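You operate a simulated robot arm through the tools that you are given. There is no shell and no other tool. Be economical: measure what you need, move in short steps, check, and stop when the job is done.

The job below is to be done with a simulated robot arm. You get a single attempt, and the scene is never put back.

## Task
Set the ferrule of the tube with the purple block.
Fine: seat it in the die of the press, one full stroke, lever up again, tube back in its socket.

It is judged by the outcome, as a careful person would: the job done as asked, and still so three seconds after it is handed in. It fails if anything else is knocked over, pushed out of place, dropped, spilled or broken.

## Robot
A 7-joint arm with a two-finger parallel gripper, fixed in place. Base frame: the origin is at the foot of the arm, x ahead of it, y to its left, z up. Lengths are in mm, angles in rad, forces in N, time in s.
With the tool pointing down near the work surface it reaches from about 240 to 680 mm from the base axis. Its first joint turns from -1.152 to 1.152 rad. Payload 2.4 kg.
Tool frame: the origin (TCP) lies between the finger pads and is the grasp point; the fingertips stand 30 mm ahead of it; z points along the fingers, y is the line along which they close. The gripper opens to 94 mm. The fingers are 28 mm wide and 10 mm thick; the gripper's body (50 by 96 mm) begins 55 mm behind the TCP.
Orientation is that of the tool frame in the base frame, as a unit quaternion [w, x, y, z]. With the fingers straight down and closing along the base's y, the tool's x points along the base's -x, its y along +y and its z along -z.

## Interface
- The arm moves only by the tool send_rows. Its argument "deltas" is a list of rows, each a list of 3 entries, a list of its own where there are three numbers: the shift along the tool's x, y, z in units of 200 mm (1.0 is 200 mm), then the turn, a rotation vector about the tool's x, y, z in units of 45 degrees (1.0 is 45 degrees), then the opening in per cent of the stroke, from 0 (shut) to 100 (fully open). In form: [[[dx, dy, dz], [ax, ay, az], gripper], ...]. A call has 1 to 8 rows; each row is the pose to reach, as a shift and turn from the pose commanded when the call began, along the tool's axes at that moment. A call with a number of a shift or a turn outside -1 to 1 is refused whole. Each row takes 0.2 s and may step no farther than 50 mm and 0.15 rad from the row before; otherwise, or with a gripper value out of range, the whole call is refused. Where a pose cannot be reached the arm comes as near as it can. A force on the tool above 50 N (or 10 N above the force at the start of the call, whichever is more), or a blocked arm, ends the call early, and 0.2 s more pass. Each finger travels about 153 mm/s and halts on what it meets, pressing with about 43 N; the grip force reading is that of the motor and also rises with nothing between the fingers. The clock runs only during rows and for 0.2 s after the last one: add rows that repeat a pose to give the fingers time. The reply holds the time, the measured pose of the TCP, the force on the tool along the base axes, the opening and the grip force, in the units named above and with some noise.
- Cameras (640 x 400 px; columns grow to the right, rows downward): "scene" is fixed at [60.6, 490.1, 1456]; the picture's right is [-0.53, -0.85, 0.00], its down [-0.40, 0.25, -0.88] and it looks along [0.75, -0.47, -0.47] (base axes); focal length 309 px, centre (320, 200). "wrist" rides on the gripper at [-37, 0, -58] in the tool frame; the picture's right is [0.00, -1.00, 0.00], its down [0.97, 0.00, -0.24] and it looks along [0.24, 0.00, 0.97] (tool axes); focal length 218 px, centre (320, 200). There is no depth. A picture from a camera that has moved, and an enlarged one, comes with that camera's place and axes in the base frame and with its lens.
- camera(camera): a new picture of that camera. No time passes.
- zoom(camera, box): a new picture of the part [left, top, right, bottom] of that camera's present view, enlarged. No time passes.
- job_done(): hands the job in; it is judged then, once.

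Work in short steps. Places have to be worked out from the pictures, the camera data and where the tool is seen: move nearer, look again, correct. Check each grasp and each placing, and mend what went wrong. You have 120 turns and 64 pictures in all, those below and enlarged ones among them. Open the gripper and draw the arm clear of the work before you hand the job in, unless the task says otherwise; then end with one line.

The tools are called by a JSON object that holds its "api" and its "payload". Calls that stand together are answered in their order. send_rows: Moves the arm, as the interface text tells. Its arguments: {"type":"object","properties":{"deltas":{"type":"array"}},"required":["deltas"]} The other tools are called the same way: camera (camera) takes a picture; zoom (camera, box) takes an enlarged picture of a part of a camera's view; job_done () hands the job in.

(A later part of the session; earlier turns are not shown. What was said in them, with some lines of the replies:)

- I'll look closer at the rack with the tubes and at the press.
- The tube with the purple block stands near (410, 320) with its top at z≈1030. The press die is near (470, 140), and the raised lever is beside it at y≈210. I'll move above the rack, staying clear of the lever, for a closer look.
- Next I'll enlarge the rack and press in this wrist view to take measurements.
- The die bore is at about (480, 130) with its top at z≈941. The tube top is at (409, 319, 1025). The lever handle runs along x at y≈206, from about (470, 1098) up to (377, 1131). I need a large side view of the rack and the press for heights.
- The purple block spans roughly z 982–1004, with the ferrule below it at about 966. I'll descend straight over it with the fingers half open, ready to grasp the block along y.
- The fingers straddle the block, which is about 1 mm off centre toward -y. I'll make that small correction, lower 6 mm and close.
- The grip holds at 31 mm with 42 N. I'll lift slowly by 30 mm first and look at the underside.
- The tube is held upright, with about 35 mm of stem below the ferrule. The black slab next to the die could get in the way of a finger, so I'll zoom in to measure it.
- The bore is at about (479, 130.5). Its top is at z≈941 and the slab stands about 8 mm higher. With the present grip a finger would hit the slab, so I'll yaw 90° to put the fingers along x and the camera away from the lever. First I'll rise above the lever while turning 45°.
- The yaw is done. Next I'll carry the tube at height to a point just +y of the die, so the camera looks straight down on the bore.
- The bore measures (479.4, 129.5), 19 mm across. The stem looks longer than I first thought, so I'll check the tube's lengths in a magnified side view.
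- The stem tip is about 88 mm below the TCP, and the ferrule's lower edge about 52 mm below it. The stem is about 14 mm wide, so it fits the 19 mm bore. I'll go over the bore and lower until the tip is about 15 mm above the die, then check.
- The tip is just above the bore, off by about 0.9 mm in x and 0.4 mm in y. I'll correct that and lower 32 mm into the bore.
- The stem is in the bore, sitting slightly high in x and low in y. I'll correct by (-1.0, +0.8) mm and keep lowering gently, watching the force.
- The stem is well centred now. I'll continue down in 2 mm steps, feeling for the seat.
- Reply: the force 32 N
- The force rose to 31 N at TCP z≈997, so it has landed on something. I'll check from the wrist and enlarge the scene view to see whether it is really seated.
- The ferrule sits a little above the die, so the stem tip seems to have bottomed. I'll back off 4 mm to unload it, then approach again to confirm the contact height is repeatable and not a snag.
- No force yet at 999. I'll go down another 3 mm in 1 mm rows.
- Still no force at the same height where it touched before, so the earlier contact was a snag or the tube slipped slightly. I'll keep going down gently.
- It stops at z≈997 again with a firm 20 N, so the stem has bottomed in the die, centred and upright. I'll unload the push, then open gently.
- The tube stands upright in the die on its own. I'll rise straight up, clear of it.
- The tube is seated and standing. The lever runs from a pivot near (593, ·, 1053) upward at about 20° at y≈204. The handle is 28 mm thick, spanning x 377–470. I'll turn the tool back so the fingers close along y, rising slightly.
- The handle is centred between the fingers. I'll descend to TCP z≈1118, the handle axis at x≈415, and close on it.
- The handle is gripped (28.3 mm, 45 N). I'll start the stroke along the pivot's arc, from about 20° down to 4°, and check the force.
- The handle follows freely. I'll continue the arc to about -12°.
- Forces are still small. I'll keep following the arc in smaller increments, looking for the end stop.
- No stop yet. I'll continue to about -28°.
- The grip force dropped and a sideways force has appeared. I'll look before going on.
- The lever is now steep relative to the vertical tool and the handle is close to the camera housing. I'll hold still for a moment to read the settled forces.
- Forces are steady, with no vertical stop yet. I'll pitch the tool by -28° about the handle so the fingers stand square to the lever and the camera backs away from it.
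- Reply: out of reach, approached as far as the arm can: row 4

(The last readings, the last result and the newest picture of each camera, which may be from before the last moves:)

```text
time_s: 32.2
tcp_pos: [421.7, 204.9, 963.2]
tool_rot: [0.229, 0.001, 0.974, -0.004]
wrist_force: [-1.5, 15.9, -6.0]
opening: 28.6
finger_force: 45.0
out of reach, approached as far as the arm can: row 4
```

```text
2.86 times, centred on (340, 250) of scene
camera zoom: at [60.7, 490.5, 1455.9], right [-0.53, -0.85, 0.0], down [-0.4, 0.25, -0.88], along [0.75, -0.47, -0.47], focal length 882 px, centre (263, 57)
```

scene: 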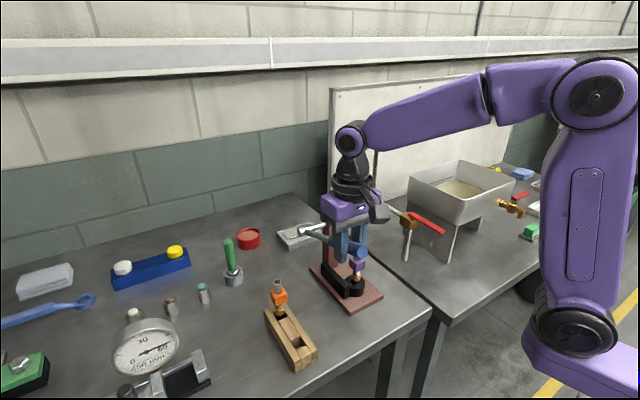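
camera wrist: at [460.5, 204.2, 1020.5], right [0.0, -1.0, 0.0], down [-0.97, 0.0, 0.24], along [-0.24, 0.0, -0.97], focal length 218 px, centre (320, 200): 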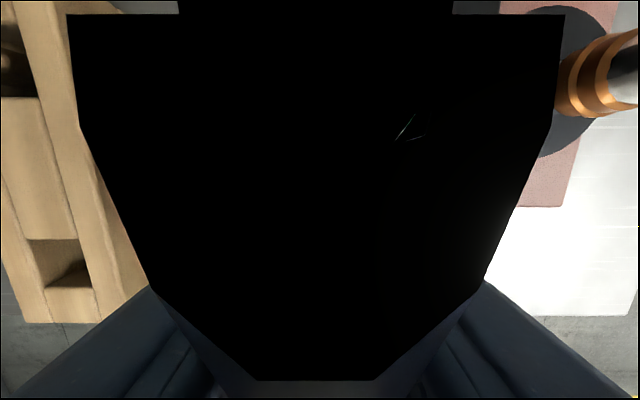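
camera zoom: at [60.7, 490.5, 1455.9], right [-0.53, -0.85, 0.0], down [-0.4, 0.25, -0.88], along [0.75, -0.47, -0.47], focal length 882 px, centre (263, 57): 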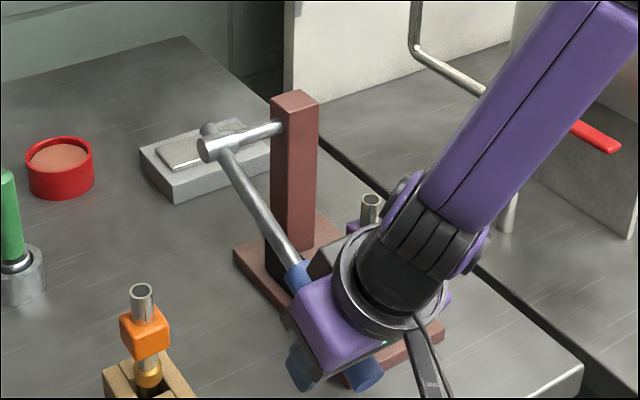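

The fingers are square to the lever and the grip is firm again. I'll continue along the tangent, which is now the tool z, in small steps until a stop is felt.

{"api": "send_rows", "payload": {"deltas": [[[0, 0, 0.016], [0, 0, 0], 20], [[-0.001, 0, 0.033], [0, 0, 0], 20], [[-0.0015, 0, 0.05], [0, 0, 0], 20], [[-0.0025, 0, 0.066], [0, 0, 0], 20]]}}

```text
time_s: 33.2
tcp_pos: [429.4, 205.1, 953.7]
tool_rot: [0.241, -0.001, 0.971, 0.0]
wrist_force: [-16.0, 12.7, 28.3]
opening: 28.4
finger_force: 44.6
```

There is now about 33 N of resistance along the stroke. I'll press a few more mm to confirm the bottom stop.

{"api": "send_rows", "payload": {"deltas": [[[0, 0, 0.01], [0, 0, 0], 20], [[0, 0, 0.02], [0, 0, 0], 20], [[0, 0, 0.02], [0, 0, 0], 20]]}}

{"api": "zoom", "payload": {"camera": "scene", "box": [270, 180, 410, 320]}}

```text
time_s: 33.8
tcp_pos: [431.8, 205.6, 953.2]
tool_rot: [0.243, 0.0, 0.97, 0.001]
wrist_force: [-12.9, -2.5, 15.7]
opening: 28.4
finger_force: 44.7
stopped in row 2: the force on the tool passed its limit (the readings are from after the stop); the commanded pose is now the measured one
```

```text
2.86 times, centred on (340, 250) of scene
camera zoom: at [60.1, 489.9, 1456.1], right [-0.53, -0.85, 0.0], down [-0.4, 0.25, -0.88], along [0.75, -0.47, -0.47], focal length 882 px, centre (263, 57)
```

zoom: 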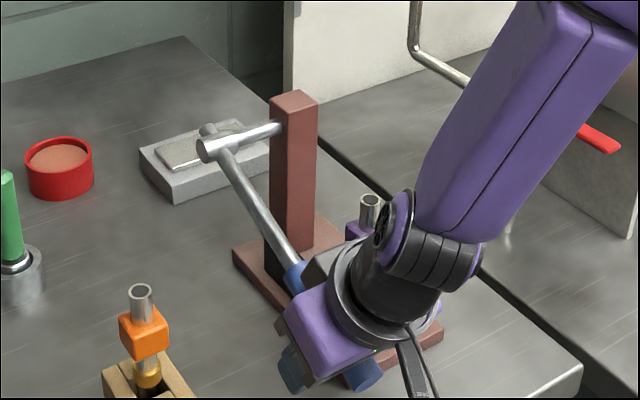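

The force limit tripped with the lever at about -32° and nothing else touching, so this is the bottom of the stroke. Now I'll bring the lever back up the same arc, turning the tool back to vertical as it goes.

{"api": "send_rows", "payload": {"deltas": [[[0.002, 0, -0.062], [0, 0.089, 0], 20], [[0, 0, -0.1285], [0, 0.178, 0], 20], [[-0.0075, 0, -0.1945], [0, 0.267, 0], 20], [[-0.019, 0, -0.259], [0, 0.356, 0], 20], [[-0.035, 0, -0.3235], [0, 0.444, 0], 20], [[-0.0555, 0, -0.386], [0, 0.533, 0], 20], [[-0.081, 0, -0.4475], [0, 0.622, 0], 20]]}}

```text
time_s: 35.4
tcp_pos: [406.6, 205.4, 1038.5]
tool_rot: [0.001, 0.0, 1.0, 0.001]
wrist_force: [14.6, 14.2, -8.7]
opening: 28.5
finger_force: 45.4
out of reach, approached as far as the arm can: row 1, 2, 3
```

The lever follows up. I'll continue to its original raised position.

{"api": "send_rows", "payload": {"deltas": [[[0.0025, 0, -0.066], [0, 0, 0], 20], [[0, 0, -0.132], [0, 0, 0], 20], [[-0.0065, 0, -0.198], [0, 0, 0], 20], [[-0.018, 0, -0.263], [0, 0, 0], 20], [[-0.034, 0, -0.3275], [0, 0, 0], 20], [[-0.0545, 0, -0.39], [0, 0, 0], 20], [[-0.0545, 0, -0.39], [0, 0, 0], 20]]}}

{"api": "zoom", "payload": {"camera": "scene", "box": [290, 200, 400, 320]}}

```text
time_s: 37.0
tcp_pos: [416.8, 205.6, 1117.5]
tool_rot: [0.0, -0.001, 1.0, 0.001]
wrist_force: [-6.8, 9.1, -9.1]
opening: 27.8
finger_force: 45.4
```

```text
3.33 times, centred on (345, 260) of scene
camera zoom: at [60.5, 490.4, 1455.9], right [-0.53, -0.85, 0.0], down [-0.4, 0.25, -0.88], along [0.75, -0.47, -0.47], focal length 1029 px, centre (237, 0)
```

zoom: 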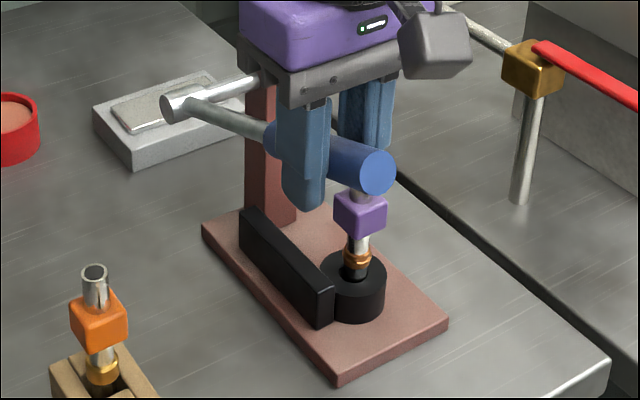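

The ferrule now looks crimped, with a grooved band, and the handle is back exactly where it was. I'll try a small extra lift to make sure it is at the top, then release.

{"api": "send_rows", "payload": {"deltas": [[[-0.005, 0, -0.012], [0, 0, 0], 20], [[-0.005, 0, -0.012], [0, 0, 0], 20]]}}

{"api": "send_rows", "payload": {"deltas": [[[0, 0, 0], [0, 0, 0], 35], [[0, 0, 0], [0, 0, 0], 50], [[0, 0, 0], [0, 0, 0], 60], [[0, 0, -0.2], [0, 0, 0], 60], [[0, 0, -0.4], [0, 0, 0], 60], [[0, 0, -0.55], [0, 0, 0], 60], [[0, 0, -0.55], [0, 0, 0], 60]]}}

{"api": "zoom", "payload": {"camera": "scene", "box": [290, 200, 400, 320]}}

```text
time_s: 37.5
tcp_pos: [419.0, 204.9, 1121.8]
tool_rot: [0.004, 0.001, 1.0, 0.002]
wrist_force: [-4.4, 7.8, 3.0]
opening: 23.8
finger_force: 44.8
```

```text
time_s: 39.1
tcp_pos: [414.3, 201.5, 1227.9]
tool_rot: [0.001, 0.0, 1.0, 0.001]
wrist_force: [-0.1, 0.5, 0.1]
opening: 56.5
finger_force: 0.1
```

```text
3.33 times, centred on (345, 260) of scene
camera zoom: at [60.6, 490.1, 1456.0], right [-0.53, -0.85, 0.0], down [-0.4, 0.25, -0.88], along [0.75, -0.47, -0.47], focal length 1029 px, centre (237, 0)
```

zoom: 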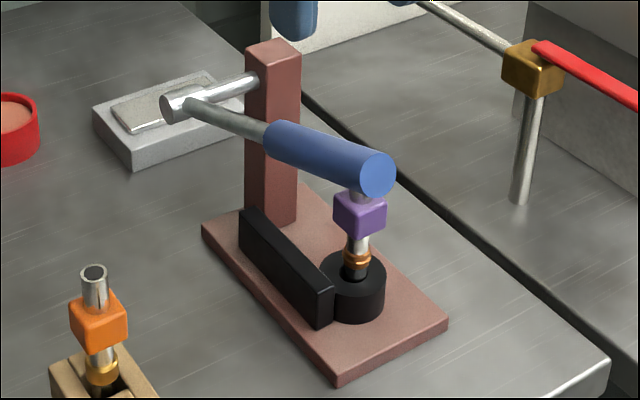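

The lever is up and the ferrule is set. Now I'll go back over the tube at height, with the 90° yaw.

{"api": "send_rows", "payload": {"deltas": [[[-0.053, -0.0625, 0], [0, 0, 0.1667], 60], [[-0.106, -0.125, 0], [0, 0, 0.3333], 60], [[-0.159, -0.1875, 0], [0, 0, 0.5], 60], [[-0.212, -0.25, 0], [0, 0, 0.6667], 60], [[-0.265, -0.3125, 0], [0, 0, 0.8333], 60], [[-0.3175, -0.375, 0], [0, 0, 1.0], 60]]}}

{"api": "send_rows", "payload": {"deltas": [[[0, 0, 0], [0, 0, 0.1667], 60], [[0, 0, 0], [0, 0, 0.3333], 60], [[0, 0, 0], [0, 0, 0.5], 60], [[0, 0, 0], [0, 0, 0.6667], 60], [[0, 0, 0], [0, 0, 0.8333], 60], [[0, 0, 0], [0, 0, 1.0], 60], [[0, 0, 0], [0, 0, 1.0], 60]]}}

{"api": "zoom", "payload": {"camera": "wrist", "box": [260, 120, 380, 220]}}

```text
time_s: 40.5
tcp_pos: [479.0, 128.9, 1227.8]
tool_rot: [0.001, 0.383, 0.924, 0.001]
wrist_force: [0.0, -0.4, 0.4]
opening: 56.1
finger_force: 0.0
```

```text
time_s: 42.1
tcp_pos: [478.7, 129.8, 1228.8]
tool_rot: [-0.001, 0.707, 0.707, 0.0]
wrist_force: [-0.7, 0.4, -0.4]
opening: 56.5
finger_force: 0.1
```

```text
4.00 times, centred on (320, 170) of wrist
camera zoom: at [479.2, 92.6, 1286.2], right [-1.0, 0.0, 0.0], down [0.0, 0.97, 0.24], along [0.0, 0.24, -0.97], focal length 873 px, centre (320, 320)
```

zoom: 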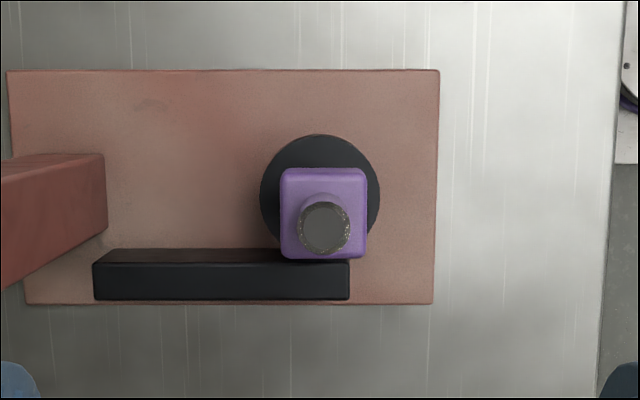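

The tube stands at about (478, 129). I'll correct x by -1.2 mm and descend with the fingers open.

{"api": "send_rows", "payload": {"deltas": [[[0, -0.006, 0.2], [0, 0, 0], 60], [[0, -0.006, 0.4], [0, 0, 0], 60], [[0, -0.006, 0.6], [0, 0, 0], 60], [[0, -0.006, 0.8], [0, 0, 0], 60], [[0, -0.006, 0.8], [0, 0, 0], 60]]}}

{"api": "camera", "payload": {"camera": "wrist"}}

```text
time_s: 43.4
tcp_pos: [479.1, 131.5, 1066.1]
tool_rot: [-0.001, 0.706, 0.708, 0.001]
wrist_force: [0.1, 0.6, -0.7]
opening: 56.5
finger_force: 0.0
```

```text
17 pictures are left
camera wrist: at [478.2, 93.8, 1123.9], right [-1.0, 0.0, 0.0], down [0.0, 0.97, 0.24], along [0.0, 0.24, -0.97], focal length 218 px, centre (320, 200)
```

wrist: 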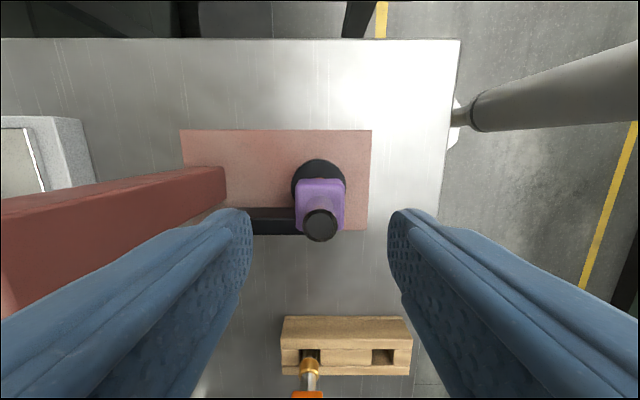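

The tube is centred between the fingers. I'll lower to the block and close.

{"api": "send_rows", "payload": {"deltas": [[[0, 0, 0.15], [0, 0, 0], 60], [[0, 0, 0.3], [0, 0, 0], 60], [[0, 0, 0.35], [0, 0, 0], 60], [[0, 0, 0.35], [0, 0, 0], 45], [[0, 0, 0.35], [0, 0, 0], 20], [[0, 0, 0.35], [0, 0, 0], 0], [[0, 0, 0.35], [0, 0, 0], 0]]}}

```text
time_s: 45.0
tcp_pos: [479.7, 131.1, 999.0]
tool_rot: [-0.001, 0.707, 0.707, 0.001]
wrist_force: [0.9, -0.4, -0.2]
opening: 31.2
finger_force: 42.7
```

The block is gripped (31.2 mm). I'll lift straight out of the die and check.

{"api": "send_rows", "payload": {"deltas": [[[0, 0, -0.05], [0, 0, 0], 0], [[0, 0, -0.15], [0, 0, 0], 0], [[0, 0, -0.3], [0, 0, 0], 0], [[0, 0, -0.5], [0, 0, 0], 0], [[0, 0, -0.75], [0, 0, 0], 0], [[0, 0, -1.0], [0, 0, 0], 0]]}}

{"api": "zoom", "payload": {"camera": "scene", "box": [290, 140, 400, 320]}}

{"api": "send_rows", "payload": {"deltas": [[[0, 0, -0.25], [0, 0, 0], 0], [[0, 0, -0.3], [0, 0, 0], 0]]}}

```text
time_s: 46.4
tcp_pos: [477.2, 130.8, 1196.3]
tool_rot: [-0.001, 0.707, 0.707, 0.001]
wrist_force: [0.0, 0.7, 0.0]
opening: 31.4
finger_force: 42.8
```

```text
2.22 times, centred on (345, 230) of scene
camera zoom: at [60.6, 490.1, 1456.0], right [-0.53, -0.85, 0.0], down [-0.4, 0.25, -0.88], along [0.75, -0.47, -0.47], focal length 686 px, centre (264, 133)
```

zoom: 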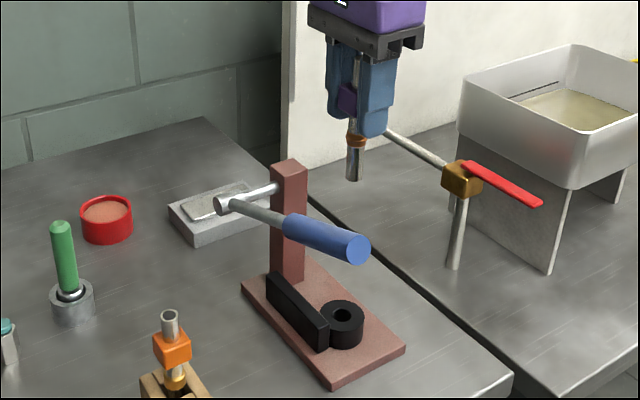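

```text
time_s: 47.0
tcp_pos: [477.1, 130.2, 1258.6]
tool_rot: [-0.001, 0.706, 0.708, 0.001]
wrist_force: [-0.5, -0.1, -1.0]
opening: 31.7
finger_force: 43.3
```

The tube came out cleanly and the lever and press are undisturbed. I'll carry it at height over toward the rack.

{"api": "send_rows", "payload": {"deltas": [[[0.0, 0.0, -0.1], [0, 0, 0], 0], [[0.19, -0.104, -0.1], [0, 0, 0], 0], [[0.38, -0.208, -0.1], [0, 0, 0], 0], [[0.57, -0.312, -0.1], [0, 0, 0], 0], [[0.76, -0.416, -0.1], [0, 0, 0], 0], [[0.945, -0.52, -0.1], [0, 0, 0], 0]]}}

{"api": "send_rows", "payload": {"deltas": [[[0, 0, 0], [0, 0, -0.1667], 0], [[0, 0, 0], [0, 0, -0.3333], 0], [[0, 0, 0], [0, 0, -0.5], 0], [[0, 0, 0], [0, 0, -0.6667], 0], [[0, 0, 0], [0, 0, -0.8333], 0], [[0, 0, 0], [0, 0, -1.0], 0]]}}

{"api": "send_rows", "payload": {"deltas": [[[0, 0, 0.1], [0, 0, -0.1667], 0], [[0, 0, 0.2], [0, 0, -0.3333], 0], [[0, 0, 0.3], [0, 0, -0.5], 0], [[0, 0, 0.4], [0, 0, -0.6667], 0], [[0, 0, 0.5], [0, 0, -0.8333], 0], [[0, 0, 0.5], [0, 0, -1.0], 0], [[0, 0, 0.5], [0, 0, -1.0], 0]]}}

{"api": "zoom", "payload": {"camera": "wrist", "box": [260, 100, 380, 220]}}

```text
time_s: 48.4
tcp_pos: [374.3, 318.2, 1284.4]
tool_rot: [-0.001, 0.707, 0.708, 0.001]
wrist_force: [0.0, 0.1, 0.1]
opening: 31.2
finger_force: 42.9
```

```text
time_s: 49.8
tcp_pos: [374.1, 319.1, 1280.4]
tool_rot: [0.0, 0.381, 0.925, 0.001]
wrist_force: [-0.6, 1.0, 0.3]
opening: 31.4
finger_force: 43.1
```

```text
time_s: 51.4
tcp_pos: [374.4, 318.2, 1177.9]
tool_rot: [0.001, -0.002, 1.0, 0.001]
wrist_force: [0.6, 0.8, 0.0]
opening: 31.2
finger_force: 43.1
```

```text
3.33 times, centred on (320, 160) of wrist
camera zoom: at [410.5, 318.4, 1236.1], right [0.0, -1.0, 0.0], down [-0.97, 0.0, 0.24], along [-0.24, 0.0, -0.97], focal length 728 px, centre (320, 333)
```

zoom: 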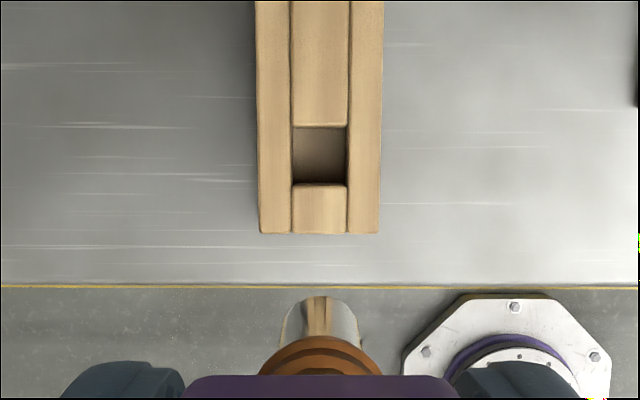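

The socket centre is 1.5 mm behind the camera in x and aligned in y. The stem is about 35.3 mm behind the camera, so I'll shift +33.8 mm in x. Then I'll lower until the tip is about 35 mm above the rack and check.

{"api": "send_rows", "payload": {"deltas": [[[-0.169, -0.001, 0], [0, 0, 0], 0], [[-0.169, -0.001, 0.2], [0, 0, 0], 0], [[-0.169, -0.001, 0.4], [0, 0, 0], 0], [[-0.169, -0.001, 0.59], [0, 0, 0], 0], [[-0.169, -0.001, 0.59], [0, 0, 0], 0]]}}

{"api": "zoom", "payload": {"camera": "wrist", "box": [270, 100, 370, 220]}}

{"api": "zoom", "payload": {"camera": "scene", "box": [250, 250, 350, 380]}}

```text
time_s: 52.5
tcp_pos: [410.7, 317.6, 1060.3]
tool_rot: [0.001, -0.001, 1.0, 0.001]
wrist_force: [-0.3, 0.0, -0.9]
opening: 31.3
finger_force: 42.4
```

```text
3.33 times, centred on (320, 160) of wrist
camera zoom: at [447.4, 317.6, 1118.7], right [0.0, -1.0, 0.0], down [-0.97, 0.0, 0.24], along [-0.24, 0.0, -0.97], focal length 728 px, centre (320, 333)
```

zoom: 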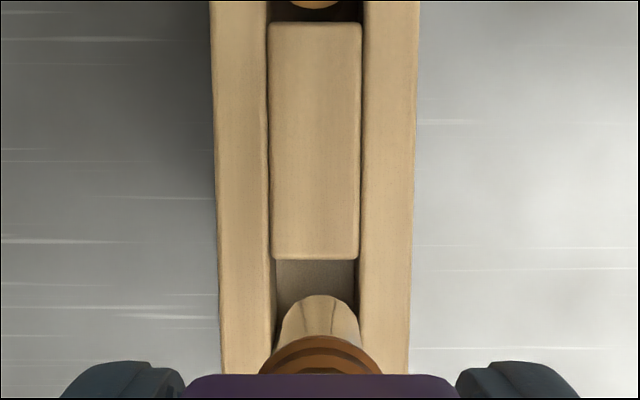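

```text
3.08 times, centred on (300, 315) of scene
camera zoom: at [60.6, 490.1, 1456.0], right [-0.53, -0.85, 0.0], down [-0.4, 0.25, -0.88], along [0.75, -0.47, -0.47], focal length 950 px, centre (382, -154)
```

zoom: 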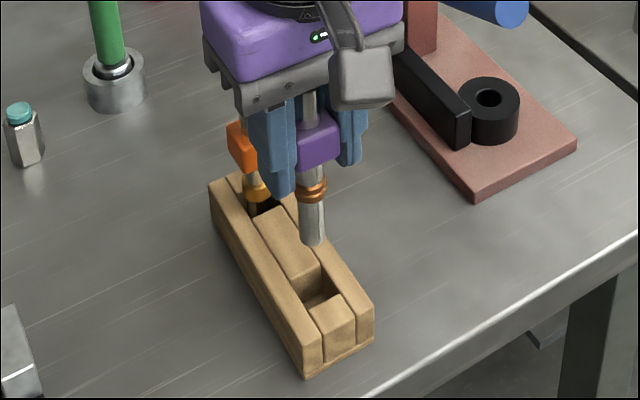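

The tube is about 3 mm too far in +x and 1.3 mm too far in -y of the socket centre. I'll correct that and lower 15 mm, then check again.

{"api": "send_rows", "payload": {"deltas": [[[0.0165, 0.0065, 0], [0, 0, 0], 0], [[0.0165, 0.0065, 0.04], [0, 0, 0], 0], [[0.0165, 0.0065, 0.075], [0, 0, 0], 0], [[0.0165, 0.0065, 0.075], [0, 0, 0], 0]]}}

{"api": "zoom", "payload": {"camera": "wrist", "box": [270, 100, 370, 220]}}

{"api": "zoom", "payload": {"camera": "scene", "box": [250, 250, 350, 380]}}

```text
time_s: 53.5
tcp_pos: [405.6, 320.0, 1046.5]
tool_rot: [0.0, 0.0, 1.0, 0.001]
wrist_force: [-0.5, -0.3, -0.2]
opening: 31.3
finger_force: 43.4
```

```text
3.33 times, centred on (320, 160) of wrist
camera zoom: at [442.9, 319.6, 1104.4], right [0.0, -1.0, 0.0], down [-0.97, 0.0, 0.24], along [-0.24, 0.0, -0.97], focal length 728 px, centre (320, 333)
```

zoom: 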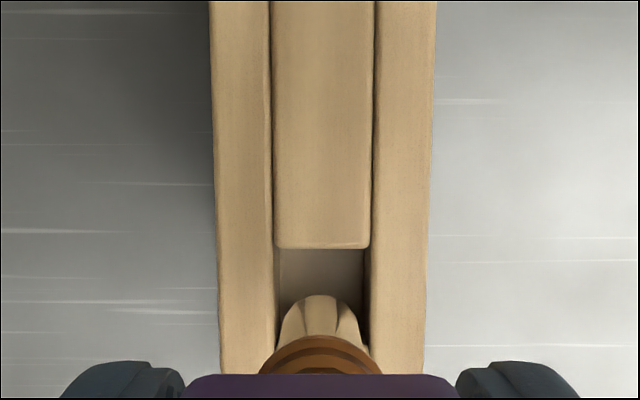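

```text
3.08 times, centred on (300, 315) of scene
camera zoom: at [60.6, 490.1, 1456.0], right [-0.53, -0.85, 0.0], down [-0.4, 0.25, -0.88], along [0.75, -0.47, -0.47], focal length 950 px, centre (382, -154)
```

zoom: 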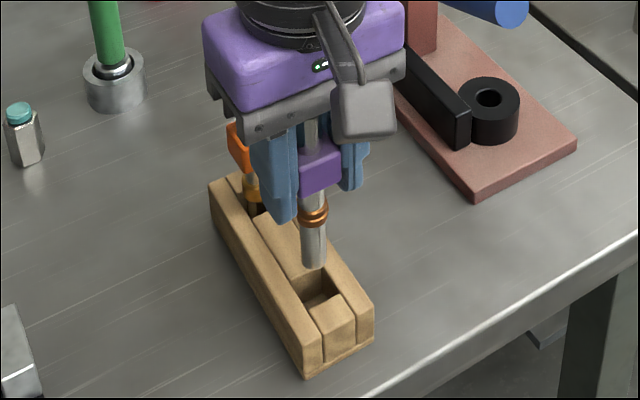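

The socket is now about 1.7 mm further in +x than the stem, and y is fine. I'll correct and lower into the socket.

{"api": "send_rows", "payload": {"deltas": [[[-0.0085, -0.002, 0], [0, 0, 0], 0], [[-0.0085, -0.002, 0.04], [0, 0, 0], 0], [[-0.0085, -0.002, 0.08], [0, 0, 0], 0], [[-0.0085, -0.002, 0.12], [0, 0, 0], 0], [[-0.0085, -0.002, 0.16], [0, 0, 0], 0], [[-0.0085, -0.002, 0.19], [0, 0, 0], 0]]}}

{"api": "zoom", "payload": {"camera": "scene", "box": [250, 250, 350, 380]}}

```text
time_s: 55.0
tcp_pos: [406.5, 319.6, 1008.0]
tool_rot: [0.0, -0.001, 1.0, 0.001]
wrist_force: [-0.5, 0.8, -0.2]
opening: 31.2
finger_force: 42.8
```

```text
3.08 times, centred on (300, 315) of scene
camera zoom: at [60.6, 490.1, 1456.0], right [-0.53, -0.85, 0.0], down [-0.4, 0.25, -0.88], along [0.75, -0.47, -0.47], focal length 950 px, centre (382, -154)
```

zoom: 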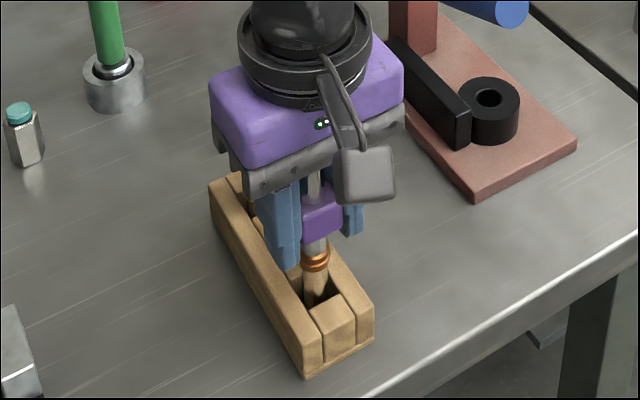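

The tip is inside the socket with no contact force. I'll lower the rest in small steps to the floor.

{"api": "send_rows", "payload": {"deltas": [[[0, 0, 0.015], [0, 0, 0], 0], [[0, 0, 0.03], [0, 0, 0], 0], [[0, 0, 0.04], [0, 0, 0], 0], [[0, 0, 0.04], [0, 0, 0], 0]]}}

{"api": "send_rows", "payload": {"deltas": [[[0, 0, 0.005], [0, 0, 0], 0], [[0, 0, 0.01], [0, 0, 0], 0], [[0, 0, 0.01], [0, 0, 0], 0]]}}

```text
time_s: 56.0
tcp_pos: [406.0, 322.4, 1001.2]
tool_rot: [0.001, -0.001, 1.0, 0.001]
wrist_force: [-0.6, -0.3, -0.6]
opening: 31.3
finger_force: 43.0
```

```text
time_s: 56.8
tcp_pos: [407.0, 318.8, 998.7]
tool_rot: [0.001, 0.0, 1.0, 0.001]
wrist_force: [0.7, 1.1, -0.2]
opening: 31.7
finger_force: 43.0
```

Still no contact. I expect the floor near 996, so I'll go down 1 mm at a time.

{"api": "send_rows", "payload": {"deltas": [[[0, 0, 0.005], [0, 0, 0], 0], [[0, 0, 0.01], [0, 0, 0], 0], [[0, 0, 0.01], [0, 0, 0], 0]]}}

{"api": "send_rows", "payload": {"deltas": [[[0, 0, 0.005], [0, 0, 0], 0], [[0, 0, 0.005], [0, 0, 0], 0]]}}

```text
time_s: 57.5
tcp_pos: [406.4, 318.9, 996.5]
tool_rot: [0.002, -0.001, 1.0, 0.001]
wrist_force: [-0.6, -0.8, 0.1]
opening: 31.4
finger_force: 42.9
```

```text
time_s: 58.1
tcp_pos: [406.3, 319.6, 996.7]
tool_rot: [0.001, -0.001, 1.0, 0.001]
wrist_force: [0.1, 0.6, 0.7]
opening: 31.5
finger_force: 43.2
```

{"api": "send_rows", "payload": {"deltas": [[[0, 0, 0.005], [0, 0, 0], 0], [[0, 0, 0.01], [0, 0, 0], 0], [[0, 0, 0.01], [0, 0, 0], 0]]}}

{"api": "zoom", "payload": {"camera": "scene", "box": [250, 250, 350, 380]}}

```text
time_s: 59.0
tcp_pos: [408.0, 319.2, 993.2]
tool_rot: [0.0, 0.0, 1.0, 0.001]
wrist_force: [0.9, -0.4, -1.2]
opening: 31.6
finger_force: 42.5
```

```text
3.08 times, centred on (300, 315) of scene
camera zoom: at [60.6, 490.1, 1456.0], right [-0.53, -0.85, 0.0], down [-0.4, 0.25, -0.88], along [0.75, -0.47, -0.47], focal length 950 px, centre (382, -154)
```

zoom: 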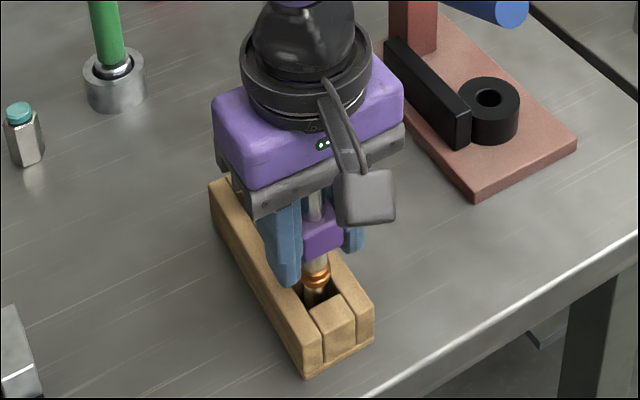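

The ferrule is close to its original height. I'll continue down gently to touch the floor.

{"api": "send_rows", "payload": {"deltas": [[[0, 0, 0.005], [0, 0, 0], 0], [[0, 0, 0.01], [0, 0, 0], 0], [[0, 0, 0.01], [0, 0, 0], 0]]}}

{"api": "send_rows", "payload": {"deltas": [[[0, 0, 0.005], [0, 0, 0], 0], [[0, 0, 0.005], [0, 0, 0], 0]]}}

```text
time_s: 59.8
tcp_pos: [407.1, 319.4, 991.0]
tool_rot: [0.0, 0.0, 1.0, 0.001]
wrist_force: [-0.3, -0.5, -1.4]
opening: 31.5
finger_force: 43.0
```

```text
time_s: 60.4
tcp_pos: [407.3, 318.9, 989.4]
tool_rot: [0.0, -0.001, 1.0, 0.0]
wrist_force: [0.0, 0.9, -0.2]
opening: 31.4
finger_force: 43.4
```

No contact yet. The plate under the die is probably about 9 mm above the rack floor, which would put contact near 988–990. I'll continue.

{"api": "send_rows", "payload": {"deltas": [[[0, 0, 0.005], [0, 0, 0], 0], [[0, 0, 0.01], [0, 0, 0], 0], [[0, 0, 0.01], [0, 0, 0], 0]]}}

{"api": "zoom", "payload": {"camera": "scene", "box": [250, 250, 350, 380]}}

```text
time_s: 61.1
tcp_pos: [407.1, 319.2, 990.5]
tool_rot: [0.002, -0.001, 1.0, 0.003]
wrist_force: [-5.3, -2.0, 28.6]
opening: 31.2
finger_force: 42.8
```

```text
3.08 times, centred on (300, 315) of scene
camera zoom: at [60.1, 489.7, 1456.2], right [-0.53, -0.85, 0.0], down [-0.4, 0.25, -0.88], along [0.75, -0.47, -0.47], focal length 950 px, centre (382, -154)
```

zoom: 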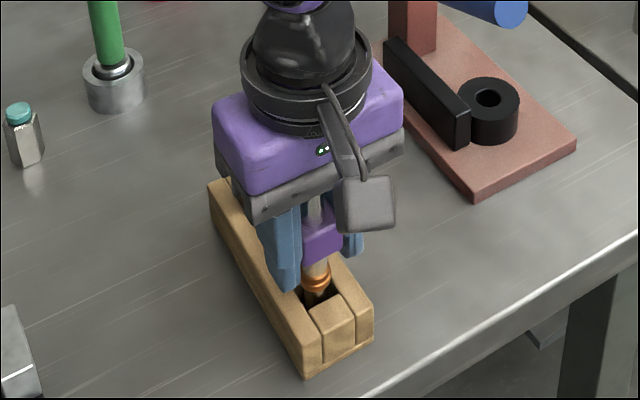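

The floor is felt (29 N) at about 990. I'll unload 2 mm, open gently and rise.

{"api": "send_rows", "payload": {"deltas": [[[0, 0, -0.009], [0, 0, 0], 0], [[0, 0, -0.009], [0, 0, 0], 0]]}}

{"api": "send_rows", "payload": {"deltas": [[[0, 0, 0], [0, 0, 0], 34], [[0, 0, 0], [0, 0, 0], 38], [[0, 0, 0], [0, 0, 0], 50], [[0, 0, 0], [0, 0, 0], 60], [[0, 0, 0], [0, 0, 0], 60]]}}

{"api": "camera", "payload": {"camera": "wrist"}}

```text
time_s: 61.8
tcp_pos: [407.0, 319.6, 989.1]
tool_rot: [0.002, -0.001, 1.0, 0.001]
wrist_force: [-3.4, 2.0, 13.2]
opening: 31.3
finger_force: 43.2
```

```text
time_s: 63.0
tcp_pos: [408.3, 319.9, 991.1]
tool_rot: [0.001, -0.001, 1.0, 0.0]
wrist_force: [-0.6, 0.0, 0.2]
opening: 56.3
finger_force: 0.0
```

```text
7 pictures are left
camera wrist: at [444.1, 318.5, 1047.3], right [0.0, -1.0, 0.0], down [-0.97, 0.0, 0.24], along [-0.24, 0.0, -0.97], focal length 218 px, centre (320, 200)
```

wrist: 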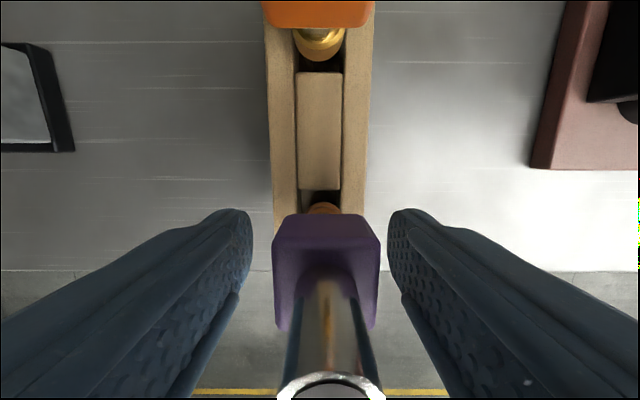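

The tube stands free and upright in its socket. I'll rise straight up well clear.

{"api": "send_rows", "payload": {"deltas": [[[0, 0, -0.1], [0, 0, 0], 60], [[0, 0, -0.3], [0, 0, 0], 60], [[0, 0, -0.5], [0, 0, 0], 60], [[0, 0, -0.75], [0, 0, 0], 60], [[0, 0, -1.0], [0, 0, 0], 60], [[0, 0, -1.0], [0, 0, 0], 60]]}}

{"api": "send_rows", "payload": {"deltas": [[[0.1, 0, -0.2], [0, 0, 0], 80], [[0.2, 0, -0.4], [0, 0, 0], 100], [[0.3, 0, -0.5], [0, 0, 0], 100], [[0.3, 0, -0.5], [0, 0, 0], 100]]}}

{"api": "camera", "payload": {"camera": "scene"}}

{"api": "zoom", "payload": {"camera": "scene", "box": [240, 200, 400, 380]}}

```text
time_s: 64.3
tcp_pos: [403.9, 319.0, 1191.8]
tool_rot: [0.0, -0.001, 1.0, 0.001]
wrist_force: [0.6, 0.5, 0.2]
opening: 56.4
finger_force: 0.0
```

```text
time_s: 65.3
tcp_pos: [343.8, 319.6, 1292.1]
tool_rot: [0.001, -0.001, 1.0, 0.001]
wrist_force: [0.7, 0.4, 0.2]
opening: 93.8
finger_force: 0.2
```

```text
6 pictures are left
```

scene: 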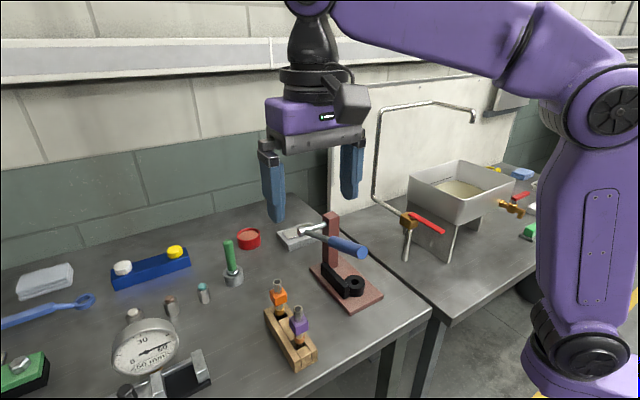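

```text
2.22 times, centred on (320, 290) of scene
camera zoom: at [60.6, 490.1, 1456.0], right [-0.53, -0.85, 0.0], down [-0.4, 0.25, -0.88], along [0.75, -0.47, -0.47], focal length 686 px, centre (320, 0)
```

zoom: 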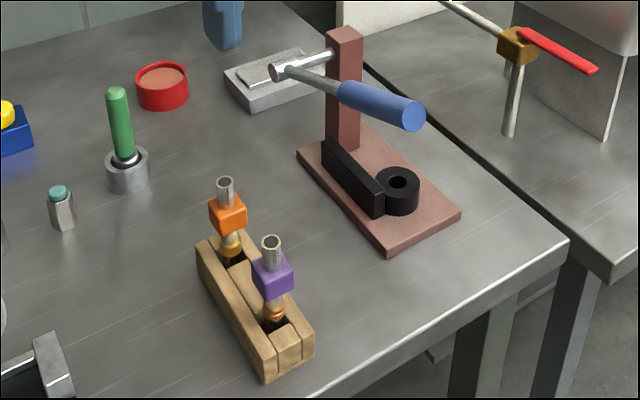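

The final view matches the starting layout: tube in its socket, ferrule crimped, lever up, die empty, nothing else moved and the arm clear. I'm handing the job in.

{"api": "job_done", "payload": {}}

```text
The job is handed in.
```

The purple-block tube's ferrule was set with one full lever stroke, the lever is back up, and the tube is back in its socket with nothing else disturbed; when seated, the stem bottomed in the die with the ferrule a few mm above its rim.
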